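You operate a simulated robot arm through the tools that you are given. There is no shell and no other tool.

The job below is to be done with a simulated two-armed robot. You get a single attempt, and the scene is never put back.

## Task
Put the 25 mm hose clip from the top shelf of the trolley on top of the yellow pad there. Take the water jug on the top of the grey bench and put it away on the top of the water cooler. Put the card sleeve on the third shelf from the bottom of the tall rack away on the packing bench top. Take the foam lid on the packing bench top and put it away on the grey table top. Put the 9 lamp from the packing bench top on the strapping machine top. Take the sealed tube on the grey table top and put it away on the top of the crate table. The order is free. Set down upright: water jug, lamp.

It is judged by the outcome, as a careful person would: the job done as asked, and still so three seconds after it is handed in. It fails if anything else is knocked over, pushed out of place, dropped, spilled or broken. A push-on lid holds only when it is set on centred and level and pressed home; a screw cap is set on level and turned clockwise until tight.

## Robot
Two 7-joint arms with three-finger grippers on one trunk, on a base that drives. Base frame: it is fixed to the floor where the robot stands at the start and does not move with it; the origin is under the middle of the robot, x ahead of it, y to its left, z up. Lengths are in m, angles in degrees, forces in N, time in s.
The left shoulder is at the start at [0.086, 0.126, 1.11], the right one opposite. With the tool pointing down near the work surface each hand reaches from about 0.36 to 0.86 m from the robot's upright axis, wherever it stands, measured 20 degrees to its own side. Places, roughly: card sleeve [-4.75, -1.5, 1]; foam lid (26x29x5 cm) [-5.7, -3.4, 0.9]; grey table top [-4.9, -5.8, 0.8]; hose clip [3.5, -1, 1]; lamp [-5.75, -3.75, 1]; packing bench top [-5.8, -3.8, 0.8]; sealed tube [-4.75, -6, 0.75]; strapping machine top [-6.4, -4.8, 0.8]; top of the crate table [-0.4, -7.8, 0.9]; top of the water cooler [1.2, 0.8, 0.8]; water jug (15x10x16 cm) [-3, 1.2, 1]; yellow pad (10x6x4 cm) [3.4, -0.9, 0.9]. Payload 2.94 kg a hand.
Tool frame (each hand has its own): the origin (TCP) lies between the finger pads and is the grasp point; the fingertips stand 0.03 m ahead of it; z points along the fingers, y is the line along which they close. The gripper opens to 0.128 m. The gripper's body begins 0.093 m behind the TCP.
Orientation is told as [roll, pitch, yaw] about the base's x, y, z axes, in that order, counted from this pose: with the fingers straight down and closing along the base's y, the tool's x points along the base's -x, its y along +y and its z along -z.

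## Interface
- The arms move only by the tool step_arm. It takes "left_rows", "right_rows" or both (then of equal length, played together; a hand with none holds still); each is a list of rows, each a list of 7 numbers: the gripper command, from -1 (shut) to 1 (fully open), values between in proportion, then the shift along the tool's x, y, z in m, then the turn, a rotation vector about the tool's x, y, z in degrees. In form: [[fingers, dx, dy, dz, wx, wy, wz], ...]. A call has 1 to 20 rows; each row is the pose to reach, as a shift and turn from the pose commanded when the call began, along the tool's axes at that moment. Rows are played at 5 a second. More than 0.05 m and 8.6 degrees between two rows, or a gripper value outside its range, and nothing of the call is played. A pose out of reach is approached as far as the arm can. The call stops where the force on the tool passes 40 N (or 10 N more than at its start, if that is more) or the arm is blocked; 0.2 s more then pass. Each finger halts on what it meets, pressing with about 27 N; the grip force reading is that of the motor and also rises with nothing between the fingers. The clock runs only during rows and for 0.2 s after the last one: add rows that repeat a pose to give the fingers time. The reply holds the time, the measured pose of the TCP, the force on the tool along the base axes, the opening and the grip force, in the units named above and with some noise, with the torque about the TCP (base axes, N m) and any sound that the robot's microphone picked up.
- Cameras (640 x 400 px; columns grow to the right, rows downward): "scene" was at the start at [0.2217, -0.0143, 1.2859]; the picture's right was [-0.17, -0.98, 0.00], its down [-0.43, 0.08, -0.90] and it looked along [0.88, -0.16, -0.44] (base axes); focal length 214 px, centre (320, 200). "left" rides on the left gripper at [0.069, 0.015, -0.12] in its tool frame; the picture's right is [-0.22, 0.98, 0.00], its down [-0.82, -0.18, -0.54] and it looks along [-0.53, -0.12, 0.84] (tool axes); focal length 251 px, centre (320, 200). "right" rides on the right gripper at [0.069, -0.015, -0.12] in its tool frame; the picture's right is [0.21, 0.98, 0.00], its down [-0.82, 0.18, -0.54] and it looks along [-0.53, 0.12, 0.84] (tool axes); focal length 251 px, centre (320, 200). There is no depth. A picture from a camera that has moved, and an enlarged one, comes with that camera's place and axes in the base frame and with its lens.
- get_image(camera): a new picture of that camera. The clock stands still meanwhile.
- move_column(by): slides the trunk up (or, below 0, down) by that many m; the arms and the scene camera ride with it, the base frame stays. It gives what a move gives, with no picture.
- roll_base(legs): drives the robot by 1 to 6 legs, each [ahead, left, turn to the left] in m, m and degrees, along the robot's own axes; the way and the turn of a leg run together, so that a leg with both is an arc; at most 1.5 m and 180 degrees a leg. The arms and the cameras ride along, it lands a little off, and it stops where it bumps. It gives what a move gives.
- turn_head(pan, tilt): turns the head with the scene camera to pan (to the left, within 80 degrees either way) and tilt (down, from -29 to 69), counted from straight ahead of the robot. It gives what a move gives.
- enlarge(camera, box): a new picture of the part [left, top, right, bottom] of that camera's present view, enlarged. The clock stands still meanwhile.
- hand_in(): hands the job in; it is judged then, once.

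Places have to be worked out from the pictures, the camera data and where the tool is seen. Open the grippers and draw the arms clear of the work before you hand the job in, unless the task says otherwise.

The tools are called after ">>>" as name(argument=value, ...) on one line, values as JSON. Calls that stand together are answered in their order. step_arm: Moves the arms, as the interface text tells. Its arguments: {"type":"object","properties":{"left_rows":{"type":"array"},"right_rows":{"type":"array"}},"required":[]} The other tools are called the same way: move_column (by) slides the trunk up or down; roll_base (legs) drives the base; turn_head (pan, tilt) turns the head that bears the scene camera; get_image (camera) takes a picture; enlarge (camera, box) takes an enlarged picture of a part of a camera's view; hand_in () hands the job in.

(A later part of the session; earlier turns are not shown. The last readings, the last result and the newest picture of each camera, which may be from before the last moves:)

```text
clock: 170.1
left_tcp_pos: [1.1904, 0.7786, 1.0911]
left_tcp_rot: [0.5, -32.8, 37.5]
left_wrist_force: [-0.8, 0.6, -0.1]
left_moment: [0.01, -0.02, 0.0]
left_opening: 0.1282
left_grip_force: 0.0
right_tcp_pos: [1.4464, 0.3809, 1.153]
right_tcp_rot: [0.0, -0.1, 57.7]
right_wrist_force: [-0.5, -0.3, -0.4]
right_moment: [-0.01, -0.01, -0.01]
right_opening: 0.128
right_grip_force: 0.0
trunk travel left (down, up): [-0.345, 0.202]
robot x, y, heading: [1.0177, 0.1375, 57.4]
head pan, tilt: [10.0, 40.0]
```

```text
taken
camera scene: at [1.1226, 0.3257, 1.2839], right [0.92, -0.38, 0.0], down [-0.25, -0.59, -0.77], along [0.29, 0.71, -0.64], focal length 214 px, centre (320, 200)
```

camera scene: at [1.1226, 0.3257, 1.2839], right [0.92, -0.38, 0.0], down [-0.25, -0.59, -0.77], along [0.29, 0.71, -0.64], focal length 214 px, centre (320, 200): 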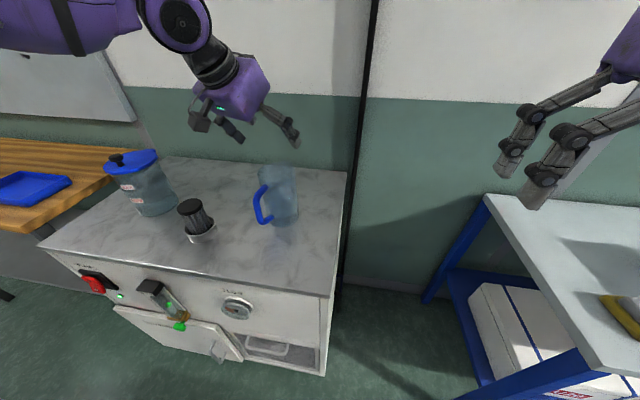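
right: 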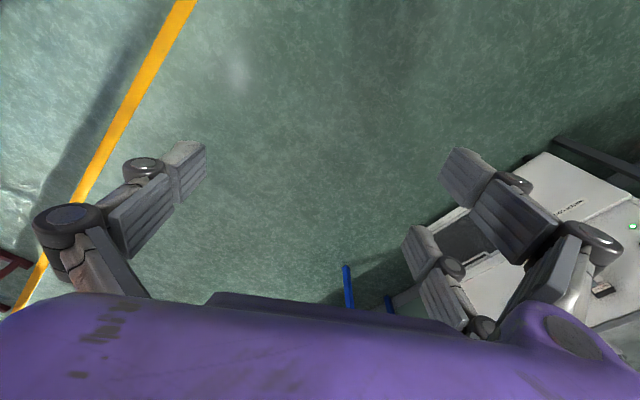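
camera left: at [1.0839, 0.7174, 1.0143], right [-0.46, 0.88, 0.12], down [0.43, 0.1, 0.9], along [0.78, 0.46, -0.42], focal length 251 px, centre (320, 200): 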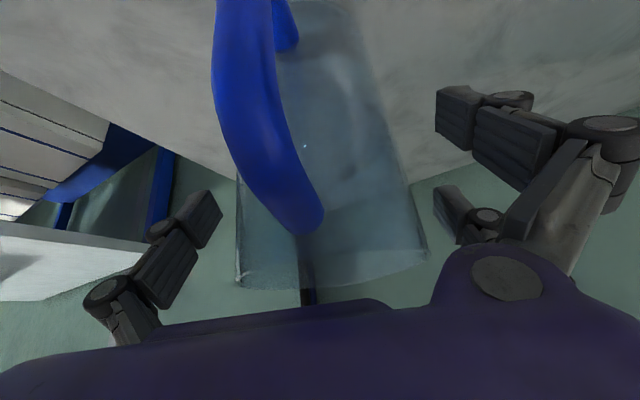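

The jug stands upright on the cooler top. I bring the left arm back toward home, levelling the hand.

>>> step_arm(left_rows=[[1, 0.0022, -0.0062, -0.04, 0, 6.5, 0], [1, 0.0329, -0.0186, -0.07, 0, 13, 0], [1, 0.0585, -0.033, -0.095, 0, 19.5, 0], [1, 0.084, -0.0475, -0.12, 0, 26, 0], [1, 0.1096, -0.0619, -0.142, 0, 32.9, 0], [1, 0.1096, -0.0619, -0.142, 0, 32.9, 0]])

>>> step_arm(left_rows=[[0.5, 0, 0, 0, 0, 0, -7], [0.2, 0, 0, 0, 0, 0, -14], [0.1, 0, 0, 0, 0, 0, -20], [0.1, 0, 0, 0, 0, 0, -20]])

>>> turn_head(pan=75, tilt=10)

>>> get_image(camera="scene")

```text
clock: 171.4
left_tcp_pos: [1.0926, 0.6255, 1.15]
left_tcp_rot: [0.4, 0.1, 37.8]
left_wrist_force: [-0.5, -0.3, 0.0]
left_moment: [-0.07, 0.01, 0.01]
left_opening: 0.1282
left_grip_force: 0.1
right_tcp_pos: [1.4457, 0.3813, 1.1515]
right_tcp_rot: [-0.1, -0.1, 57.7]
right_wrist_force: [-0.3, 0.6, 0.1]
right_moment: [-0.02, -0.02, 0.01]
right_opening: 0.128
right_grip_force: 0.0
trunk travel left (down, up): [-0.345, 0.202]
robot x, y, heading: [1.0192, 0.1398, 57.8]
head pan, tilt: [10.0, 40.0]
```

```text
clock: 172.4
left_tcp_pos: [1.093, 0.6263, 1.1498]
left_tcp_rot: [0.4, -0.2, 57.9]
left_wrist_force: [-1.4, -0.5, 0.0]
left_moment: [-0.01, -0.02, 0.02]
left_opening: 0.0705
left_grip_force: 0.0
right_tcp_pos: [1.4462, 0.3813, 1.1524]
right_tcp_rot: [0.0, -0.1, 57.7]
right_wrist_force: [0.6, -0.3, -0.2]
right_moment: [0.02, 0.0, 0.0]
right_opening: 0.1281
right_grip_force: 0.0
trunk travel left (down, up): [-0.345, 0.202]
robot x, y, heading: [1.0221, 0.1426, 57.6]
head pan, tilt: [10.0, 40.0]
```

```text
clock: 173.8
left_tcp_pos: [1.0945, 0.6265, 1.1505]
left_tcp_rot: [0.4, -0.1, 57.8]
left_wrist_force: [-0.1, 0.1, 0.0]
left_moment: [0.01, 0.0, -0.01]
left_opening: 0.0703
left_grip_force: 0.1
right_tcp_pos: [1.4455, 0.3799, 1.1518]
right_tcp_rot: [-0.1, -0.1, 57.7]
right_wrist_force: [0.9, 0.2, 0.4]
right_moment: [0.01, 0.01, -0.01]
right_opening: 0.1282
right_grip_force: 0.1
trunk travel left (down, up): [-0.345, 0.202]
robot x, y, heading: [1.0215, 0.137, 57.7]
head pan, tilt: [75.0, 10.0]
```

```text
taken
camera scene: at [1.0272, 0.3154, 1.3316], right [0.74, 0.68, 0.0], down [0.12, -0.13, -0.98], along [-0.67, 0.73, -0.17], focal length 214 px, centre (320, 200)
```

scene: 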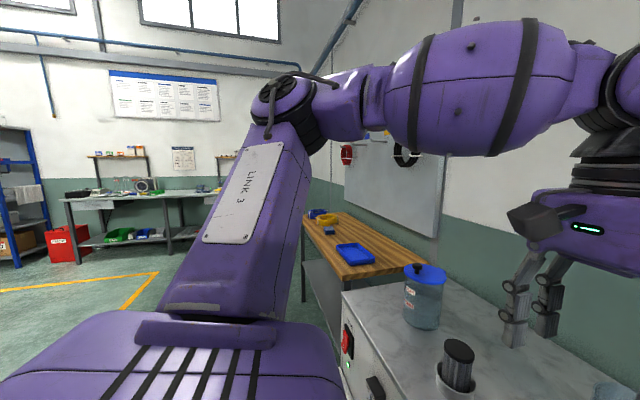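

Next is the tall rack along the far wall. I back off from the cooler, turn and drive back toward the open floor near the bench to look for it.

>>> roll_base(legs=[[-0.3, 0, 0], [0, 0, 114], [1.3, 0, 0], [1.1, 0, 0]])

>>> turn_head(pan=40, tilt=12)

>>> get_image(camera="scene")

>>> turn_head(pan=75, tilt=12)

>>> get_image(camera="scene")

```text
clock: 192.0
left_tcp_pos: [-1.9854, 0.0782, 1.1493]
left_tcp_rot: [0.4, -0.2, 172.4]
left_wrist_force: [-0.1, -0.1, 0.4]
left_moment: [0.02, -0.01, -0.04]
left_opening: 0.0704
left_grip_force: 0.2
right_tcp_pos: [-1.9092, 0.4989, 1.1515]
right_tcp_rot: [0.1, -0.1, 172.3]
right_wrist_force: [-0.1, -1.0, -0.6]
right_moment: [0.0, 0.03, -0.03]
right_opening: 0.128
right_grip_force: 0.2
trunk travel left (down, up): [-0.345, 0.202]
robot x, y, heading: [-1.5103, 0.2131, 172.0]
head pan, tilt: [75.0, 10.0]
```

```text
clock: 193.0
left_tcp_pos: [-1.9854, 0.0779, 1.1504]
left_tcp_rot: [0.4, -0.1, 172.3]
left_wrist_force: [-0.2, -0.1, -0.2]
left_moment: [-0.02, 0.02, -0.02]
left_opening: 0.0706
left_grip_force: 0.1
right_tcp_pos: [-1.9092, 0.4993, 1.1526]
right_tcp_rot: [0.0, -0.1, 172.4]
right_wrist_force: [0.7, -0.4, -0.1]
right_moment: [-0.01, 0.0, 0.0]
right_opening: 0.1279
right_grip_force: 0.1
trunk travel left (down, up): [-0.345, 0.202]
robot x, y, heading: [-1.5129, 0.2151, 172.3]
head pan, tilt: [40.0, 12.0]
```

```text
taken
camera scene: at [-1.7148, 0.183, 1.3284], right [-0.53, 0.85, 0.0], down [0.18, 0.11, -0.98], along [-0.83, -0.52, -0.21], focal length 214 px, centre (320, 200)
```

scene: 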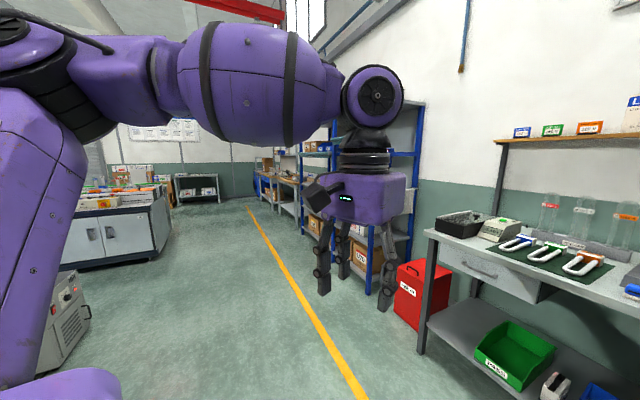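

```text
clock: 194.0
left_tcp_pos: [-1.9869, 0.0775, 1.1511]
left_tcp_rot: [0.4, -0.1, 172.5]
left_wrist_force: [-0.9, 0.7, -0.1]
left_moment: [-0.01, 0.0, 0.01]
left_opening: 0.0703
left_grip_force: 0.1
right_tcp_pos: [-1.9103, 0.4996, 1.153]
right_tcp_rot: [0.1, -0.1, 172.3]
right_wrist_force: [0.5, -0.5, 0.1]
right_moment: [0.01, 0.03, 0.03]
right_opening: 0.1281
right_grip_force: 0.0
trunk travel left (down, up): [-0.345, 0.202]
robot x, y, heading: [-1.5146, 0.2132, 171.9]
head pan, tilt: [75.0, 12.0]
```

```text
taken
camera scene: at [-1.6721, 0.1468, 1.3284], right [-0.92, 0.39, 0.0], down [0.08, 0.19, -0.98], along [-0.38, -0.9, -0.21], focal length 214 px, centre (320, 200)
```

scene: 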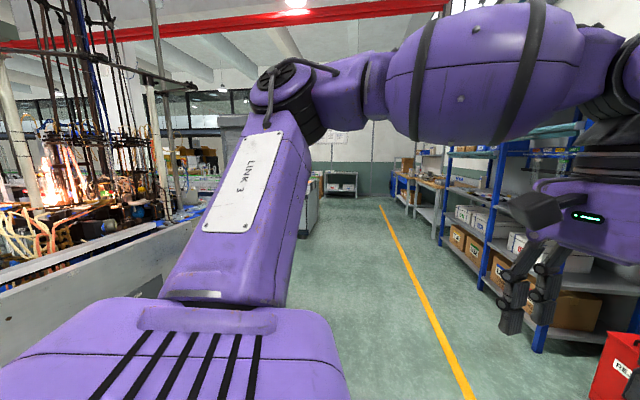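

The tall blue rack is ahead to the left past the red bin, and the packing bench is further on. I turn to heading ~226 and drive to a spot in front of the rack.

>>> roll_base(legs=[[0, 0, 54], [1.5, 0, 0], [1.5, 0, 0], [0.2, 0, 0]])

>>> turn_head(pan=-70, tilt=15)

>>> get_image(camera="scene")

>>> turn_head(pan=0, tilt=15)

>>> get_image(camera="scene")

```text
clock: 212.1
left_tcp_pos: [-3.924, -2.5318, 1.1506]
left_tcp_rot: [0.4, -0.1, -134.6]
left_wrist_force: [0.0, -0.8, -0.6]
left_moment: [0.04, 0.01, 0.01]
left_opening: 0.0702
left_grip_force: 0.0
right_tcp_pos: [-4.2152, -2.2178, 1.152]
right_tcp_rot: [0.1, -0.1, -134.8]
right_wrist_force: [-0.2, -0.4, 0.4]
right_moment: [0.03, 0.02, 0.0]
right_opening: 0.1277
right_grip_force: 0.0
trunk travel left (down, up): [-0.345, 0.202]
robot x, y, heading: [-3.7477, -2.0713, -134.9]
head pan, tilt: [75.0, 12.0]
```

```text
clock: 214.4
left_tcp_pos: [-3.9241, -2.5324, 1.1494]
left_tcp_rot: [0.4, -0.1, -134.5]
left_wrist_force: [-0.9, 0.1, 0.5]
left_moment: [0.0, -0.01, -0.06]
left_opening: 0.0704
left_grip_force: 0.1
right_tcp_pos: [-4.214, -2.2173, 1.1515]
right_tcp_rot: [0.0, 0.0, -134.7]
right_wrist_force: [0.8, -0.2, -0.9]
right_moment: [0.0, 0.02, 0.0]
right_opening: 0.1281
right_grip_force: 0.0
trunk travel left (down, up): [-0.345, 0.202]
robot x, y, heading: [-3.7493, -2.0728, -134.8]
head pan, tilt: [-70.0, 15.0]
```

```text
taken
camera scene: at [-3.92, -2.1213, 1.3235], right [0.42, 0.91, 0.0], down [0.23, -0.11, -0.97], along [-0.88, 0.41, -0.26], focal length 214 px, centre (320, 200)
```

scene: 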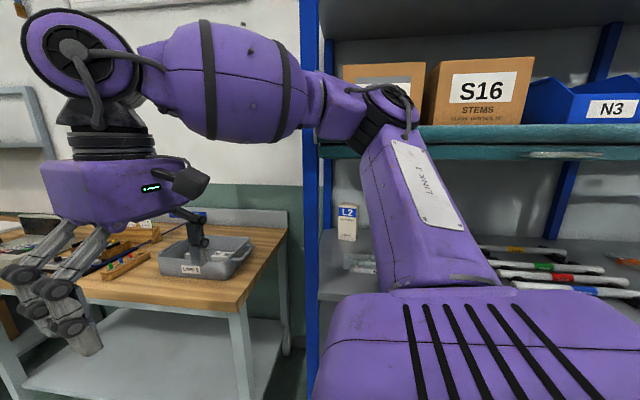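

```text
clock: 215.8
left_tcp_pos: [-3.9233, -2.5311, 1.1503]
left_tcp_rot: [0.4, 0.0, -134.6]
left_wrist_force: [-0.4, 0.6, 0.3]
left_moment: [-0.01, 0.01, -0.01]
left_opening: 0.0703
left_grip_force: 0.0
right_tcp_pos: [-4.2149, -2.2163, 1.1518]
right_tcp_rot: [0.1, -0.1, -134.7]
right_wrist_force: [0.1, -1.1, 1.3]
right_moment: [-0.01, 0.02, 0.01]
right_opening: 0.128
right_grip_force: 0.1
trunk travel left (down, up): [-0.345, 0.202]
robot x, y, heading: [-3.7443, -2.0755, -135.0]
head pan, tilt: [0.0, 15.0]
```

```text
taken
camera scene: at [-3.9011, -2.2267, 1.3235], right [-0.71, 0.71, 0.0], down [0.18, 0.18, -0.97], along [-0.68, -0.68, -0.26], focal length 214 px, centre (320, 200)
```

scene: 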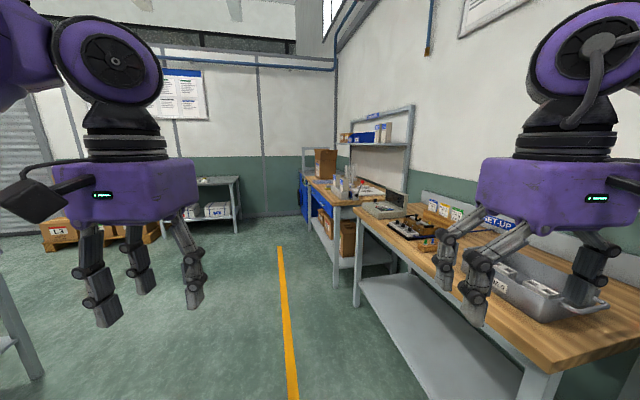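

The rack is right beside me; the SET-UP bench is to its left. I turn to face the rack.

>>> roll_base(legs=[[0, 0, -77]])

>>> turn_head(pan=0, tilt=20)

>>> get_image(camera="scene")

```text
clock: 219.5
left_tcp_pos: [-4.2353, -2.0106, 1.1491]
left_tcp_rot: [0.4, -0.2, 149.0]
left_wrist_force: [0.1, -0.4, -0.5]
left_moment: [-0.01, 0.02, -0.03]
left_opening: 0.0703
left_grip_force: 0.0
right_tcp_pos: [-3.9994, -1.6541, 1.1517]
right_tcp_rot: [0.0, -0.1, 148.8]
right_wrist_force: [-0.7, -0.8, 0.1]
right_moment: [0.03, -0.01, -0.03]
right_opening: 0.1281
right_grip_force: 0.0
trunk travel left (down, up): [-0.345, 0.202]
robot x, y, heading: [-3.7508, -2.0743, 149.0]
head pan, tilt: [0.0, 15.0]
```

```text
clock: 220.1
left_tcp_pos: [-4.2363, -2.0109, 1.1502]
left_tcp_rot: [0.5, -0.1, 149.0]
left_wrist_force: [0.1, -0.6, 0.7]
left_moment: [0.0, 0.02, 0.0]
left_opening: 0.0702
left_grip_force: 0.0
right_tcp_pos: [-3.9973, -1.6545, 1.1511]
right_tcp_rot: [0.0, 0.0, 148.9]
right_wrist_force: [-0.5, 0.4, -0.1]
right_moment: [-0.02, 0.04, 0.01]
right_opening: 0.1279
right_grip_force: 0.0
trunk travel left (down, up): [-0.345, 0.202]
robot x, y, heading: [-3.7474, -2.0717, 148.9]
head pan, tilt: [0.0, 20.0]
```

```text
taken
camera scene: at [-3.9337, -1.9585, 1.3154], right [0.52, 0.86, 0.0], down [0.29, -0.18, -0.94], along [-0.8, 0.49, -0.34], focal length 214 px, centre (320, 200)
```

scene: 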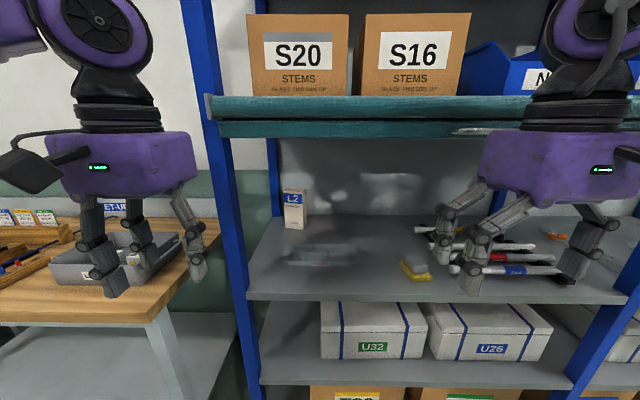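

I see the third shelf with several items. I zoom in on it.

>>> enlarge(camera="scene", box=[250, 160, 450, 310])

>>> enlarge(camera="scene", box=[400, 180, 640, 310])

```text
2.67 times, centred on (350, 235) of scene
camera zoom: at [-3.9337, -1.9585, 1.3154], right [0.52, 0.86, 0.0], down [0.29, -0.18, -0.94], along [-0.8, 0.49, -0.34], focal length 572 px, centre (240, 107)
```

zoom: 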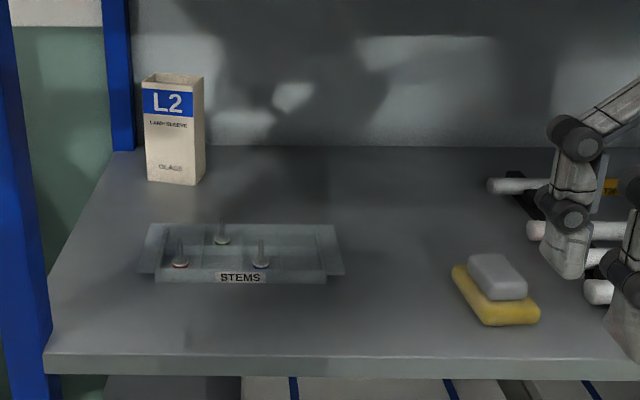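

```text
2.67 times, centred on (520, 245) of scene
camera zoom: at [-3.9337, -1.9585, 1.3154], right [0.52, 0.86, 0.0], down [0.29, -0.18, -0.94], along [-0.8, 0.49, -0.34], focal length 572 px, centre (-213, 80)
```

zoom: 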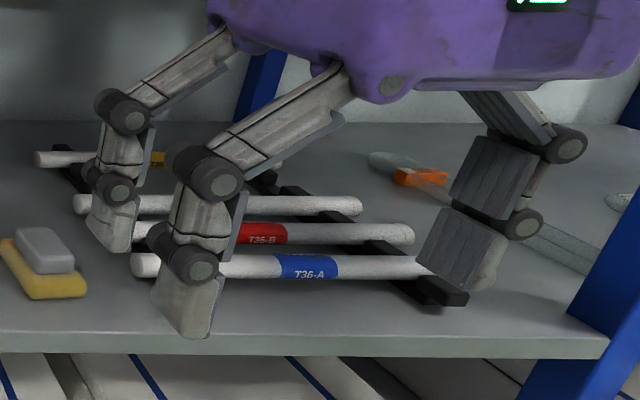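

The L2 carton ("lamp sleeve") stands upright at the left back of the third shelf (z≈0.81, under an upper beam at z≈1.28) — that's the card sleeve. I zoom in closer to judge its size and pose.

>>> enlarge(camera="scene", box=[240, 170, 360, 260])

>>> get_image(camera="left")

```text
4.44 times, centred on (300, 215) of scene
camera zoom: at [-3.9337, -1.9585, 1.3154], right [0.52, 0.86, 0.0], down [0.29, -0.18, -0.94], along [-0.8, 0.49, -0.34], focal length 953 px, centre (409, 133)
```

zoom: 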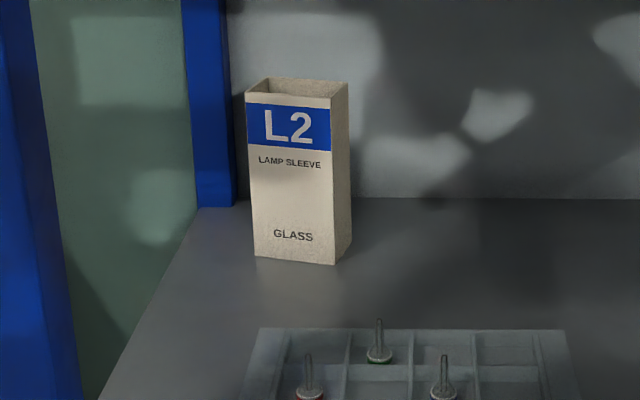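

```text
taken
camera left: at [-4.1828, -2.0577, 1.2703], right [-0.69, -0.73, 0.01], down [-0.61, 0.58, 0.54], along [-0.4, 0.37, -0.84], focal length 251 px, centre (320, 200)
```

left: 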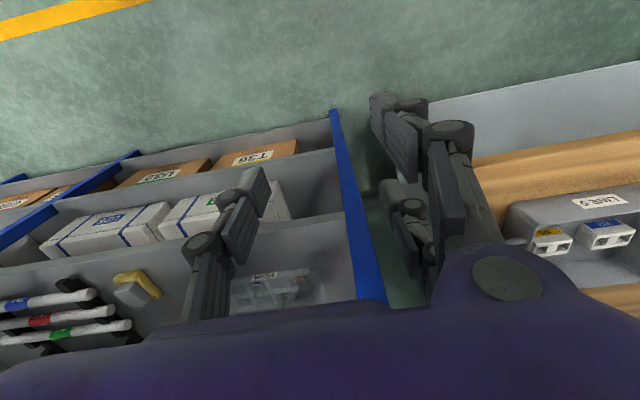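

Using both cameras: shelf z≈0.865, sleeve about 8.4×5.7×16.5 cm at (-4.75,-1.593), with a stem tray in front (stem tops z≈0.93). I'll reach in with the fingers tilted 60° forward; first I draw the right hand back and lower the trunk 0.2 m to keep the arm under the upper beam.

>>> step_arm(right_rows=[[0.5, 0.04, 0, 0, 0, 0, 0], [0.0, 0.08, 0, 0, 0, 0, 0], [0.0, 0.11, 0, 0, 0, 0, 0], [0.0, 0.11, 0, 0, 0, 0, 0]])

>>> move_column(by=-0.2)

>>> turn_head(pan=5, tilt=20)

>>> get_image(camera="scene")

```text
clock: 221.1
left_tcp_pos: [-4.2356, -2.0119, 1.1505]
left_tcp_rot: [0.5, -0.2, 149.0]
left_wrist_force: [-0.2, 0.2, 0.8]
left_moment: [0.02, -0.02, 0.01]
left_opening: 0.0702
left_grip_force: 0.0
right_tcp_pos: [-3.9036, -1.7103, 1.1518]
right_tcp_rot: [0.0, -0.1, 148.9]
right_wrist_force: [0.2, -0.5, 0.2]
right_moment: [-0.04, 0.0, 0.01]
right_opening: 0.0639
right_grip_force: 0.0
trunk travel left (down, up): [-0.345, 0.202]
robot x, y, heading: [-3.7488, -2.0743, 148.8]
head pan, tilt: [0.0, 20.0]
```

```text
clock: 223.3
left_tcp_pos: [-4.2348, -2.0111, 0.9516]
left_tcp_rot: [0.5, -0.2, 149.1]
left_wrist_force: [1.0, 0.2, 0.2]
left_moment: [0.01, 0.01, -0.02]
left_opening: 0.0703
left_grip_force: 0.1
right_tcp_pos: [-3.9036, -1.7117, 0.9527]
right_tcp_rot: [0.1, -0.2, 148.8]
right_wrist_force: [0.9, -0.1, 0.2]
right_moment: [0.03, 0.02, -0.01]
right_opening: 0.0641
right_grip_force: 0.0
trunk travel left (down, up): [-0.145, 0.402]
robot x, y, heading: [-3.7457, -2.0737, 148.6]
head pan, tilt: [0.0, 20.0]
```

```text
clock: 224.0
left_tcp_pos: [-4.2359, -2.0102, 0.9504]
left_tcp_rot: [0.4, -0.1, 149.0]
left_wrist_force: [0.0, -0.2, 0.0]
left_moment: [0.01, -0.02, -0.01]
left_opening: 0.0706
left_grip_force: 0.1
right_tcp_pos: [-3.9027, -1.7111, 0.9524]
right_tcp_rot: [-0.1, -0.1, 148.8]
right_wrist_force: [0.2, -0.3, 0.3]
right_moment: [0.01, -0.01, 0.03]
right_opening: 0.0642
right_grip_force: 0.0
trunk travel left (down, up): [-0.145, 0.402]
robot x, y, heading: [-3.7483, -2.0724, 148.8]
head pan, tilt: [5.0, 20.0]
```

```text
taken
camera scene: at [-3.9913, -1.9332, 1.103], right [0.44, 0.9, 0.0], down [0.31, -0.15, -0.94], along [-0.84, 0.41, -0.34], focal length 214 px, centre (320, 200)
```

scene: 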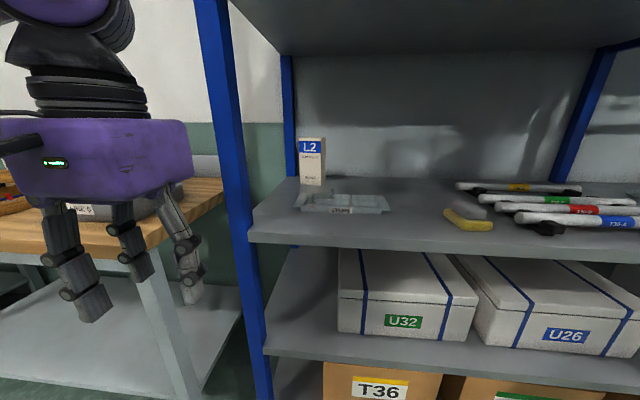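

Good low view into the shelf. I zoom on the sleeve and tray to refine the positions from this second viewpoint.

>>> enlarge(camera="scene", box=[230, 120, 410, 260])

```text
2.86 times, centred on (320, 190) of scene
camera zoom: at [-3.9913, -1.9332, 1.103], right [0.44, 0.9, 0.0], down [0.31, -0.15, -0.94], along [-0.84, 0.41, -0.34], focal length 613 px, centre (320, 229)
```

zoom: 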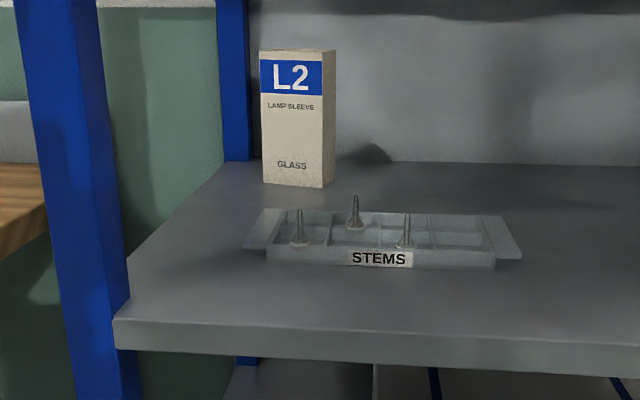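

Refined: sleeve centre (-4.719,-1.606), z 0.883–1.043, stem tops z≈0.923. I reorient the left hand (fingers forward, 60° tilt, yaw 156) in front of the rack.

>>> step_arm(left_rows=[[0.3, -0.0214, -0.0158, -0.01, -0.46, -7.49, -0.79], [0.5, -0.0428, -0.0315, -0.02, -0.92, -14.98, -1.59], [0.7, -0.0641, -0.0473, -0.03, -1.37, -22.46, -2.38], [0.9, -0.0855, -0.063, -0.04, -1.83, -29.95, -3.17], [1, -0.1069, -0.0788, -0.05, -2.29, -37.44, -3.96], [1, -0.1283, -0.0945, -0.06, -2.75, -44.93, -4.76], [1, -0.1496, -0.1103, -0.07, -3.2, -52.41, -5.55], [1, -0.171, -0.126, -0.08, -3.66, -59.9, -6.34], [1, -0.171, -0.126, -0.08, -3.66, -59.9, -6.34]])

>>> get_image(camera="scene")

>>> get_image(camera="left")

```text
clock: 226.0
left_tcp_pos: [-4.317, -1.8169, 1.0306]
left_tcp_rot: [0.7, -60.3, 155.4]
left_wrist_force: [0.0, 1.2, 0.3]
left_moment: [0.01, 0.02, 0.02]
left_opening: 0.1279
left_grip_force: 0.0
right_tcp_pos: [-3.9038, -1.7112, 0.9516]
right_tcp_rot: [-0.1, -0.2, 148.9]
right_wrist_force: [0.1, 0.2, -0.1]
right_moment: [-0.01, 0.06, 0.02]
right_opening: 0.0641
right_grip_force: 0.1
trunk travel left (down, up): [-0.145, 0.402]
robot x, y, heading: [-3.751, -2.0773, 149.0]
head pan, tilt: [5.0, 20.0]
```

```text
taken
camera scene: at [-3.9907, -1.9337, 1.1033], right [0.44, 0.9, 0.0], down [0.31, -0.15, -0.94], along [-0.84, 0.41, -0.34], focal length 214 px, centre (320, 200)
```

scene: 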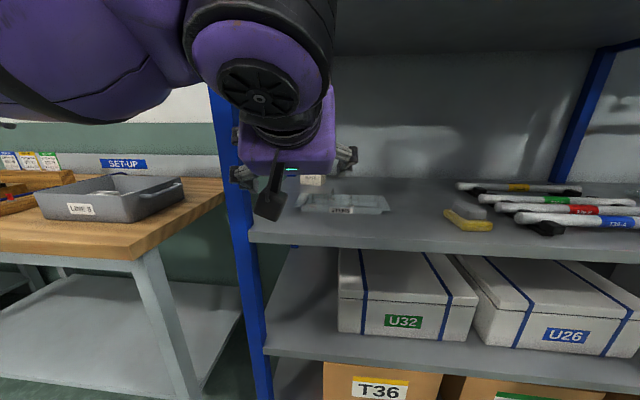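

```text
taken
camera left: at [-4.1955, -1.8845, 1.0301], right [-0.49, -0.85, 0.19], down [0.13, 0.14, 0.98], along [-0.86, 0.51, 0.04], focal length 251 px, centre (320, 200)
```

left: 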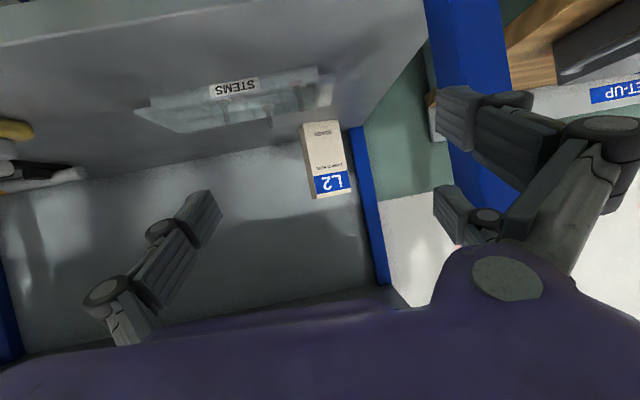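

The hand is ready in front of the shelf, clear of the left post. I drive 0.20 m ahead so the fingers enter the shelf opening above the tray.

>>> roll_base(legs=[[0.2, 0, 0]])

>>> get_image(camera="scene")

>>> get_image(camera="left")

```text
clock: 227.6
left_tcp_pos: [-4.4899, -1.7137, 1.0295]
left_tcp_rot: [0.8, -60.1, 155.3]
left_wrist_force: [-0.5, -0.2, -0.6]
left_moment: [0.0, -0.01, 0.04]
left_opening: 0.128
left_grip_force: 0.1
right_tcp_pos: [-4.0765, -1.6086, 0.9518]
right_tcp_rot: [0.0, 0.0, 149.0]
right_wrist_force: [0.5, -0.4, -0.3]
right_moment: [0.01, -0.04, -0.03]
right_opening: 0.0637
right_grip_force: 0.1
trunk travel left (down, up): [-0.145, 0.402]
robot x, y, heading: [-3.9194, -1.9671, 148.8]
head pan, tilt: [5.0, 20.0]
```

```text
taken
camera scene: at [-4.1632, -1.8301, 1.1029], right [0.44, 0.9, 0.0], down [0.31, -0.15, -0.94], along [-0.84, 0.41, -0.34], focal length 214 px, centre (320, 200)
```

scene: 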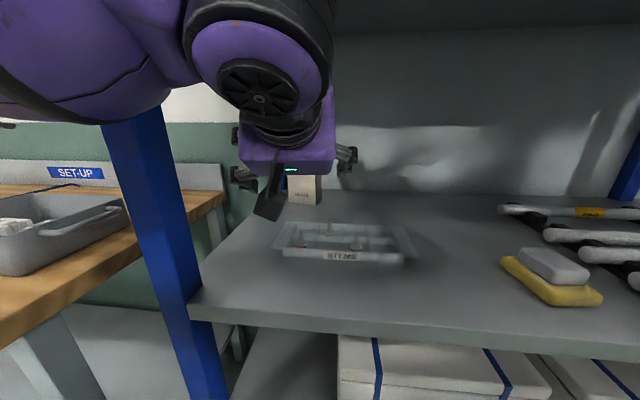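

```text
taken
camera left: at [-4.368, -1.7816, 1.0293], right [-0.49, -0.85, 0.19], down [0.13, 0.15, 0.98], along [-0.86, 0.51, 0.04], focal length 251 px, centre (320, 200)
```

left: 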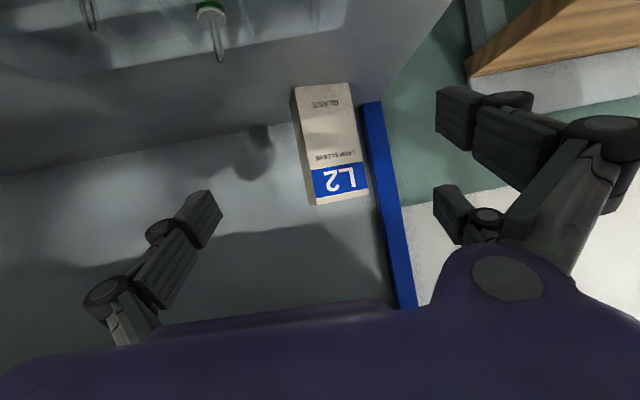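

The sleeve lies midway between the fingers' line. I advance 60 % toward it and check.

>>> step_arm(left_rows=[[1, -0.0166, -0.0005, 0.0391, 0, 0, 0], [1, -0.0333, -0.001, 0.0782, 0, 0, 0], [1, -0.0499, -0.0015, 0.1173, 0, 0, 0], [1, -0.0633, -0.0018, 0.1488, 0, 0, 0], [1, -0.0633, -0.0018, 0.1488, 0, 0, 0]])

>>> get_image(camera="left")

>>> get_image(camera="scene")

```text
clock: 229.0
left_tcp_pos: [-4.526, -1.6745, 1.0626]
left_tcp_rot: [1.7, -64.6, 149.8]
left_wrist_force: [-0.1, 1.1, -0.5]
left_moment: [0.02, -0.03, -0.04]
left_opening: 0.128
left_grip_force: 0.1
left hand out of reach, approached as far as the arm can: row 3, 4, 5
right_tcp_pos: [-4.0319, -1.6271, 0.9586]
right_tcp_rot: [0.4, -1.9, 149.2]
right_wrist_force: [1.7, 1.0, 0.5]
right_moment: [-0.04, 0.18, -0.02]
right_opening: 0.0639
right_grip_force: 0.0
trunk travel left (down, up): [-0.145, 0.402]
robot x, y, heading: [-3.904, -1.9835, 149.2]
head pan, tilt: [5.0, 20.0]
stopped in row 5 (left hand): the arm was blocked; the commanded pose is now the measured one
```

```text
taken
camera left: at [-4.4123, -1.7521, 1.0519], right [-0.55, -0.81, 0.21], down [0.21, 0.1, 0.97], along [-0.81, 0.58, 0.12], focal length 251 px, centre (320, 200)
```

left: 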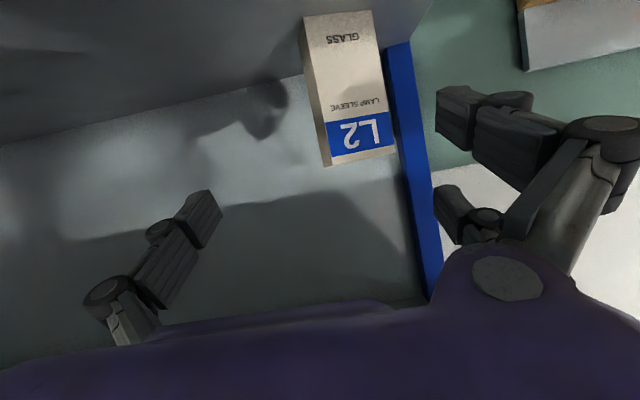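

```text
taken
camera scene: at [-4.1145, -1.8506, 1.1108], right [0.44, 0.9, 0.0], down [0.28, -0.14, -0.95], along [-0.85, 0.41, -0.31], focal length 214 px, centre (320, 200)
```

scene: 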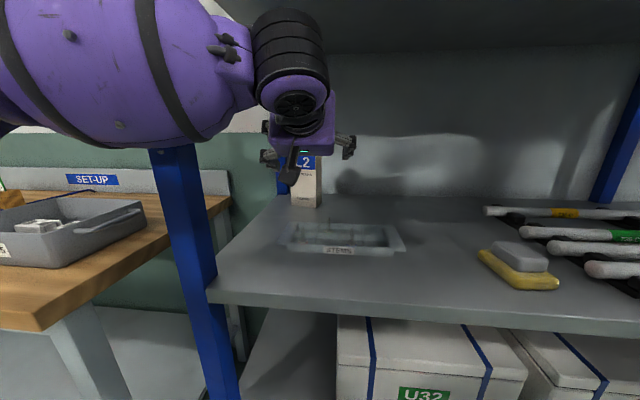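

The forearm met the rack's left post (elbow is outside to the left), so the left arm can't go in here. I withdraw the hand straight back out at once.

>>> step_arm(left_rows=[[1, 0.01, 0, -0.03, 0, 0, 0], [1, 0.02, 0, -0.07, 0, 0, 0], [1, 0.03, 0, -0.11, 0, 0, 0], [1, 0.03, 0, -0.11, 0, 0, 0]])

>>> roll_base(legs=[[-0.25, 0, 0]])

>>> get_image(camera="scene")

```text
clock: 230.0
left_tcp_pos: [-4.4778, -1.7175, 1.054]
left_tcp_rot: [0.7, -61.5, 152.3]
left_wrist_force: [-0.8, 0.5, 0.3]
left_moment: [-0.03, -0.04, -0.01]
left_opening: 0.1279
left_grip_force: 0.1
right_tcp_pos: [-4.0633, -1.6167, 0.951]
right_tcp_rot: [-0.1, -0.1, 149.1]
right_wrist_force: [-0.1, 0.1, -0.4]
right_moment: [-0.02, 0.0, -0.02]
right_opening: 0.0639
right_grip_force: 0.0
trunk travel left (down, up): [-0.145, 0.402]
robot x, y, heading: [-3.9061, -1.975, 149.1]
head pan, tilt: [5.0, 20.0]
```

```text
clock: 231.8
left_tcp_pos: [-4.2592, -1.8495, 1.0566]
left_tcp_rot: [0.9, -61.7, 152.0]
left_wrist_force: [0.2, -0.1, 0.8]
left_moment: [0.01, 0.0, 0.0]
left_opening: 0.1278
left_grip_force: 0.0
right_tcp_pos: [-3.8473, -1.7461, 0.9519]
right_tcp_rot: [0.0, -0.2, 149.1]
right_wrist_force: [0.5, -0.3, 0.8]
right_moment: [0.02, 0.02, 0.0]
right_opening: 0.0642
right_grip_force: 0.1
trunk travel left (down, up): [-0.145, 0.402]
robot x, y, heading: [-3.6906, -2.1099, 149.2]
head pan, tilt: [5.0, 20.0]
```

```text
taken
camera scene: at [-3.9331, -1.9687, 1.1032], right [0.44, 0.9, 0.0], down [0.31, -0.15, -0.94], along [-0.85, 0.41, -0.34], focal length 214 px, centre (320, 200)
```

scene: 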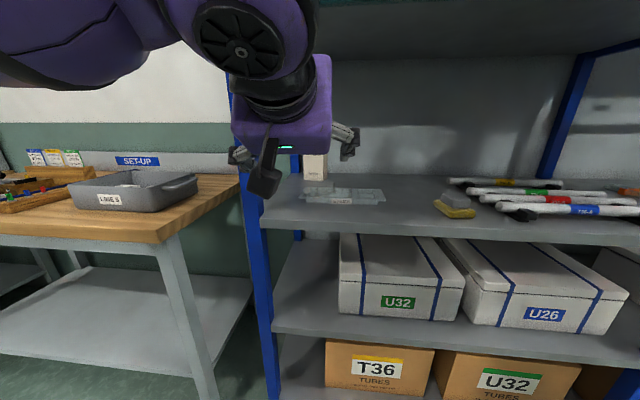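

Everything on the rack stayed in place. I bring the left hand back to a tool-down home pose; then I'll use the right arm, whose elbow points the other way.

>>> step_arm(left_rows=[[0.8, 0.0097, 0.0173, -0.0179, 0, 7.7, 0], [0.5, 0.0193, 0.0347, -0.0359, 0, 15.4, 0], [0.2, 0.029, 0.052, -0.0538, 0, 23.1, 0], [0.0, 0.0386, 0.0694, -0.0718, 0, 30.8, 0], [0.0, 0.0483, 0.0867, -0.0897, 0, 38.5, 0], [0.0, 0.0579, 0.104, -0.1076, 0, 46.2, 0], [0.0, 0.0676, 0.1214, -0.1256, 0, 53.9, 0], [0.0, 0.0772, 0.1387, -0.1435, 0, 61.7, 0], [0.0, 0.0772, 0.1387, -0.1435, 0, 61.7, 0]])

>>> get_image(camera="scene")

```text
clock: 233.8
left_tcp_pos: [-4.1769, -2.0454, 1.0565]
left_tcp_rot: [0.4, 0.1, 152.8]
left_wrist_force: [-0.7, 0.3, 0.3]
left_moment: [0.01, -0.05, 0.0]
left_opening: 0.0639
left_grip_force: 0.0
right_tcp_pos: [-3.8469, -1.7458, 0.9519]
right_tcp_rot: [0.0, 0.0, 149.0]
right_wrist_force: [0.3, -0.1, -0.6]
right_moment: [-0.02, -0.02, 0.01]
right_opening: 0.0639
right_grip_force: 0.1
trunk travel left (down, up): [-0.145, 0.402]
robot x, y, heading: [-3.6913, -2.1057, 148.8]
head pan, tilt: [5.0, 20.0]
```

```text
taken
camera scene: at [-3.9334, -1.9683, 1.103], right [0.44, 0.9, 0.0], down [0.31, -0.15, -0.94], along [-0.84, 0.41, -0.34], focal length 214 px, centre (320, 200)
```

scene: 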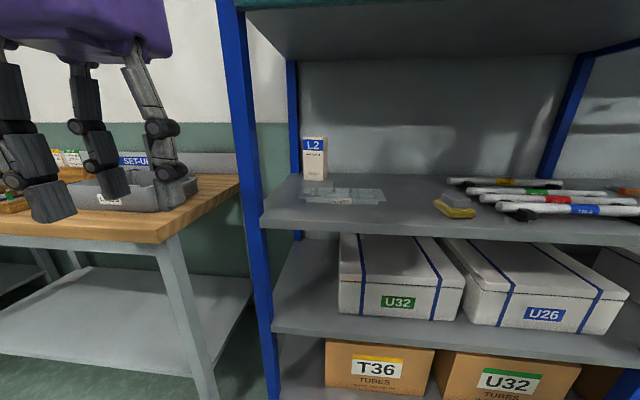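

Now I lower the trunk another 0.1 m and strafe left 0.225 m so the right arm can enter beside the post.

>>> move_column(by=-0.1)

>>> roll_base(legs=[[0, 0.225, 0]])

>>> turn_head(pan=-10, tilt=15)

>>> get_image(camera="scene")

>>> enlarge(camera="scene", box=[250, 100, 450, 260])

```text
clock: 235.1
left_tcp_pos: [-4.1765, -2.0445, 0.9562]
left_tcp_rot: [0.4, -0.1, 152.9]
left_wrist_force: [-0.3, 0.0, 0.0]
left_moment: [0.0, 0.0, 0.01]
left_opening: 0.0643
left_grip_force: 0.1
right_tcp_pos: [-3.8474, -1.7463, 0.8518]
right_tcp_rot: [0.1, -0.3, 149.1]
right_wrist_force: [-0.3, 0.1, 0.1]
right_moment: [0.02, 0.03, 0.0]
right_opening: 0.0643
right_grip_force: 0.2
trunk travel left (down, up): [-0.045, 0.502]
robot x, y, heading: [-3.6923, -2.1065, 149.2]
head pan, tilt: [5.0, 20.0]
```

```text
clock: 237.7
left_tcp_pos: [-4.2927, -2.2376, 0.9559]
left_tcp_rot: [0.3, 0.0, 153.0]
left_wrist_force: [-0.8, -0.7, 0.4]
left_moment: [0.02, 0.01, 0.01]
left_opening: 0.0641
left_grip_force: 0.1
right_tcp_pos: [-3.9628, -1.9373, 0.8507]
right_tcp_rot: [-0.1, -0.1, 149.1]
right_wrist_force: [0.2, 0.0, 1.7]
right_moment: [0.03, 0.03, 0.0]
right_opening: 0.0642
right_grip_force: 0.1
trunk travel left (down, up): [-0.045, 0.502]
robot x, y, heading: [-3.8053, -2.3016, 149.1]
head pan, tilt: [5.0, 20.0]
```

```text
clock: 238.5
left_tcp_pos: [-4.2942, -2.2376, 0.9568]
left_tcp_rot: [0.5, 0.0, 152.9]
left_wrist_force: [-0.5, -0.4, -0.4]
left_moment: [0.02, 0.0, 0.01]
left_opening: 0.0638
left_grip_force: 0.0
right_tcp_pos: [-3.9629, -1.9388, 0.8521]
right_tcp_rot: [0.0, -0.1, 149.0]
right_wrist_force: [-0.5, 0.0, 0.2]
right_moment: [-0.03, 0.03, 0.02]
right_opening: 0.0639
right_grip_force: 0.1
trunk travel left (down, up): [-0.045, 0.502]
robot x, y, heading: [-3.8087, -2.3007, 149.0]
head pan, tilt: [-10.0, 15.0]
```

```text
taken
camera scene: at [-4.0673, -2.1216, 1.0013], right [0.66, 0.76, 0.0], down [0.2, -0.17, -0.97], along [-0.73, 0.63, -0.26], focal length 214 px, centre (320, 200)
```

scene: 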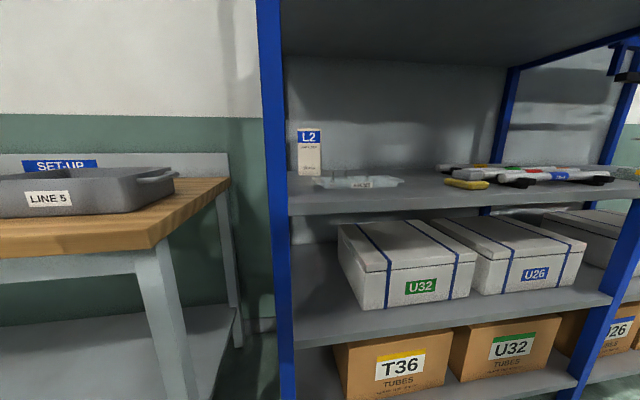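

```text
2.50 times, centred on (350, 180) of scene
camera zoom: at [-4.0673, -2.1216, 1.0013], right [0.66, 0.76, 0.0], down [0.2, -0.17, -0.97], along [-0.73, 0.63, -0.26], focal length 536 px, centre (245, 250)
```

zoom: 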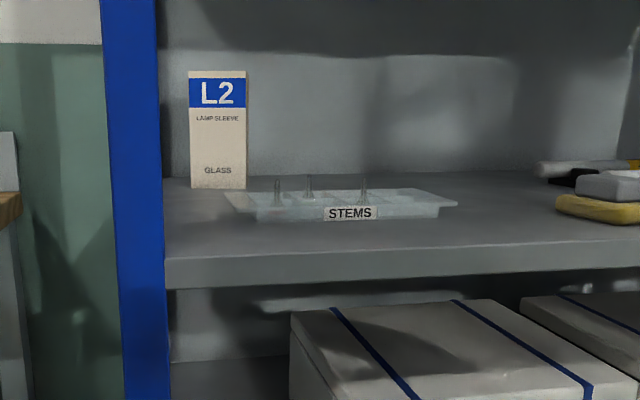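

The sleeve and rack are exactly where they were. I reorient the right hand into the forward-tilted pre-grasp in front of the shelf.

>>> step_arm(right_rows=[[0.2, -0.0313, 0.01, -0.0198, -0.17, -6.67, -0.3], [0.4, -0.0625, 0.0201, -0.0396, -0.35, -13.33, -0.61], [0.6, -0.0938, 0.0301, -0.0593, -0.52, -20, -0.91], [0.8, -0.1251, 0.0401, -0.0791, -0.7, -26.67, -1.21], [1, -0.1563, 0.0502, -0.0989, -0.87, -33.33, -1.52], [1, -0.1876, 0.0602, -0.1187, -1.05, -40, -1.82], [1, -0.2189, 0.0702, -0.1384, -1.22, -46.67, -2.12], [1, -0.2501, 0.0803, -0.1582, -1.4, -53.33, -2.43], [1, -0.2814, 0.0903, -0.178, -1.57, -60, -2.73], [1, -0.2814, 0.0903, -0.178, -1.57, -60, -2.73]])

>>> get_image(camera="scene")

>>> get_image(camera="right")

```text
clock: 238.8
left_tcp_pos: [-4.2928, -2.2377, 0.9554]
left_tcp_rot: [0.4, -0.1, 152.9]
left_wrist_force: [-0.2, 0.3, 0.2]
left_moment: [0.0, -0.01, 0.0]
left_opening: 0.0639
left_grip_force: 0.1
right_tcp_pos: [-3.9743, -1.9327, 0.8575]
right_tcp_rot: [-0.5, -2.6, 149.8]
right_wrist_force: [9.7, 14.9, -9.3]
right_moment: [-1.75, 1.6, 0.86]
right_opening: 0.0769
right_grip_force: 0.1
trunk travel left (down, up): [-0.045, 0.502]
robot x, y, heading: [-3.8033, -2.299, 148.9]
head pan, tilt: [-10.0, 15.0]
stopped in row 1 (right hand): the force on the tool passed its limit at 72 N (the readings are from after the stop); the commanded pose is now the measured one
```

```text
taken
camera scene: at [-4.0684, -2.1231, 1.0027], right [0.64, 0.77, 0.0], down [0.19, -0.16, -0.97], along [-0.74, 0.62, -0.24], focal length 214 px, centre (320, 200)
```

scene: 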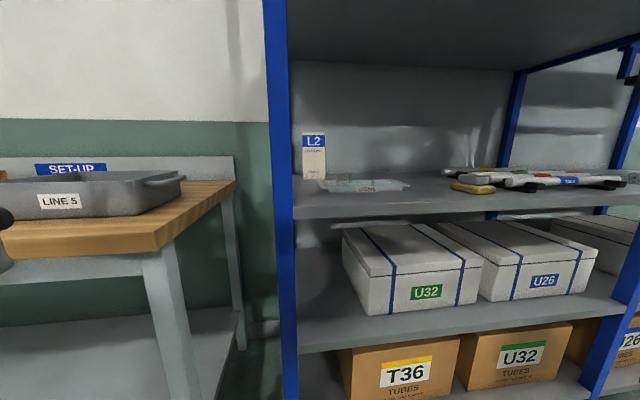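

```text
taken
camera right: at [-3.9013, -1.9584, 0.9745], right [-0.31, -0.95, -0.02], down [-0.78, 0.24, 0.58], along [-0.54, 0.19, -0.82], focal length 251 px, centre (320, 200)
```

right: 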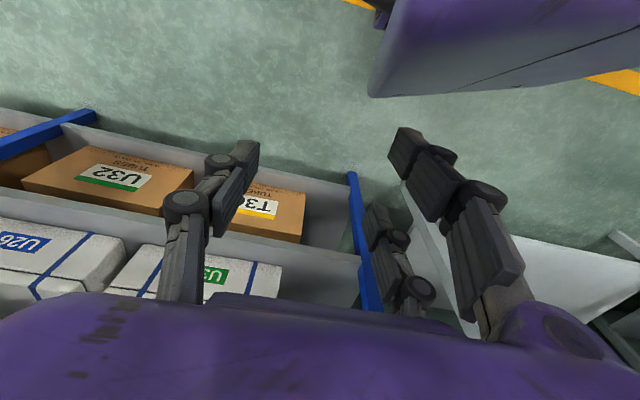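

The right hand brushed against my own lowered torso. I move it away: first outward and forward, then up.

>>> step_arm(right_rows=[[0.2, -0.005, -0.02, 0, 0, 0, 0], [0.2, -0.03, -0.04, -0.01, 0, 0, 0], [0.2, -0.07, -0.04, -0.02, 0, 0, 0], [0.2, -0.11, -0.04, -0.05, 0, 0, 0], [0.2, -0.15, -0.04, -0.08, 0, 0, 0], [0.2, -0.18, -0.03, -0.11, 0, 0, 0], [0.2, -0.18, -0.03, -0.11, 0, 0, 0]])

>>> get_image(camera="right")

```text
clock: 240.4
left_tcp_pos: [-4.2928, -2.2374, 0.9571]
left_tcp_rot: [0.5, 0.0, 152.8]
left_wrist_force: [-0.8, -0.5, -0.2]
left_moment: [0.0, -0.02, 0.03]
left_opening: 0.064
left_grip_force: 0.2
right_tcp_pos: [-4.1105, -1.8208, 0.9764]
right_tcp_rot: [-0.6, -2.7, 149.6]
right_wrist_force: [0.0, 0.0, 0.6]
right_moment: [-0.02, -0.03, 0.03]
right_opening: 0.0767
right_grip_force: 0.0
right hand out of reach, approached as far as the arm can: row 1, 2
trunk travel left (down, up): [-0.045, 0.502]
robot x, y, heading: [-3.8038, -2.2997, 149.1]
head pan, tilt: [-10.0, 15.0]
```

```text
taken
camera right: at [-4.0376, -1.8446, 1.0933], right [-0.31, -0.95, -0.02], down [-0.78, 0.24, 0.58], along [-0.54, 0.19, -0.82], focal length 251 px, centre (320, 200)
```

right: 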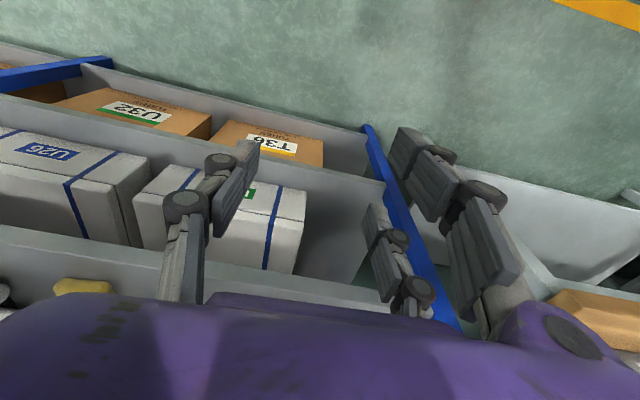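

Free now. I perform the reorientation from here.

>>> step_arm(right_rows=[[0.3, -0.0139, 0.0141, -0.0068, -0.16, -7.19, -0.3], [0.5, -0.0278, 0.0283, -0.0135, -0.33, -14.38, -0.6], [0.7, -0.0416, 0.0424, -0.0203, -0.49, -21.56, -0.9], [0.9, -0.0555, 0.0565, -0.027, -0.65, -28.75, -1.2], [1, -0.0694, 0.0706, -0.0338, -0.81, -35.94, -1.5], [1, -0.0833, 0.0848, -0.0405, -0.98, -43.13, -1.8], [1, -0.0971, 0.0989, -0.0473, -1.14, -50.31, -2.1], [1, -0.111, 0.113, -0.054, -1.3, -57.5, -2.4], [1, -0.111, 0.113, -0.054, -1.3, -57.5, -2.4]])

>>> get_image(camera="scene")

>>> get_image(camera="right")

```text
clock: 242.4
left_tcp_pos: [-4.2938, -2.2374, 0.9565]
left_tcp_rot: [0.5, 0.1, 152.9]
left_wrist_force: [-1.4, -0.7, 0.0]
left_moment: [-0.02, 0.01, 0.01]
left_opening: 0.0638
left_grip_force: 0.0
right_tcp_pos: [-4.2606, -1.863, 1.0353]
right_tcp_rot: [-1.3, -60.1, 153.3]
right_wrist_force: [0.3, -0.3, -0.3]
right_moment: [0.02, 0.03, 0.03]
right_opening: 0.1284
right_grip_force: 0.1
trunk travel left (down, up): [-0.045, 0.502]
robot x, y, heading: [-3.8074, -2.2992, 149.1]
head pan, tilt: [-10.0, 15.0]
```

```text
taken
camera scene: at [-4.0671, -2.1214, 1.0014], right [0.66, 0.75, 0.0], down [0.2, -0.17, -0.97], along [-0.73, 0.63, -0.26], focal length 214 px, centre (320, 200)
```

scene: 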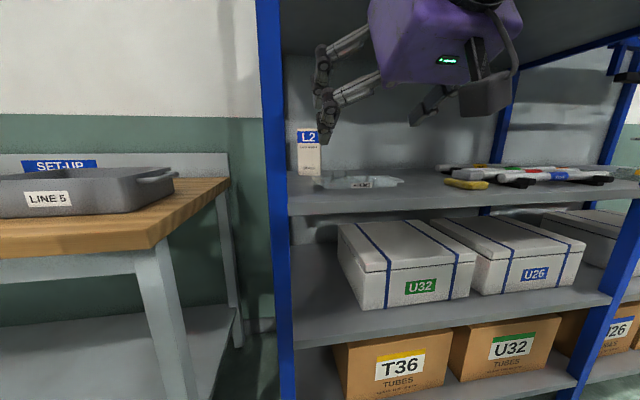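

```text
taken
camera right: at [-4.1305, -1.9137, 1.0345], right [-0.36, -0.91, -0.2], down [-0.04, -0.2, 0.98], along [-0.93, 0.36, 0.04], focal length 251 px, centre (320, 200)
```

right: 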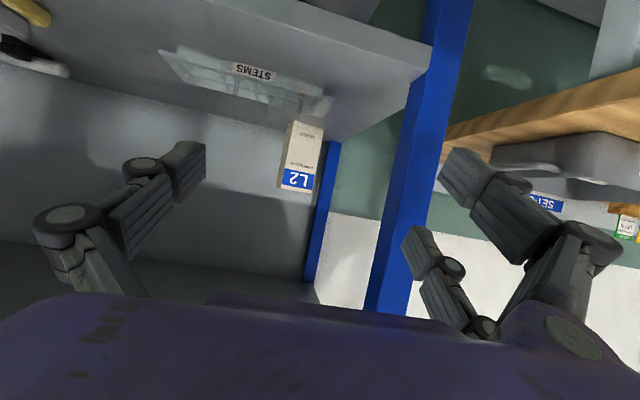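

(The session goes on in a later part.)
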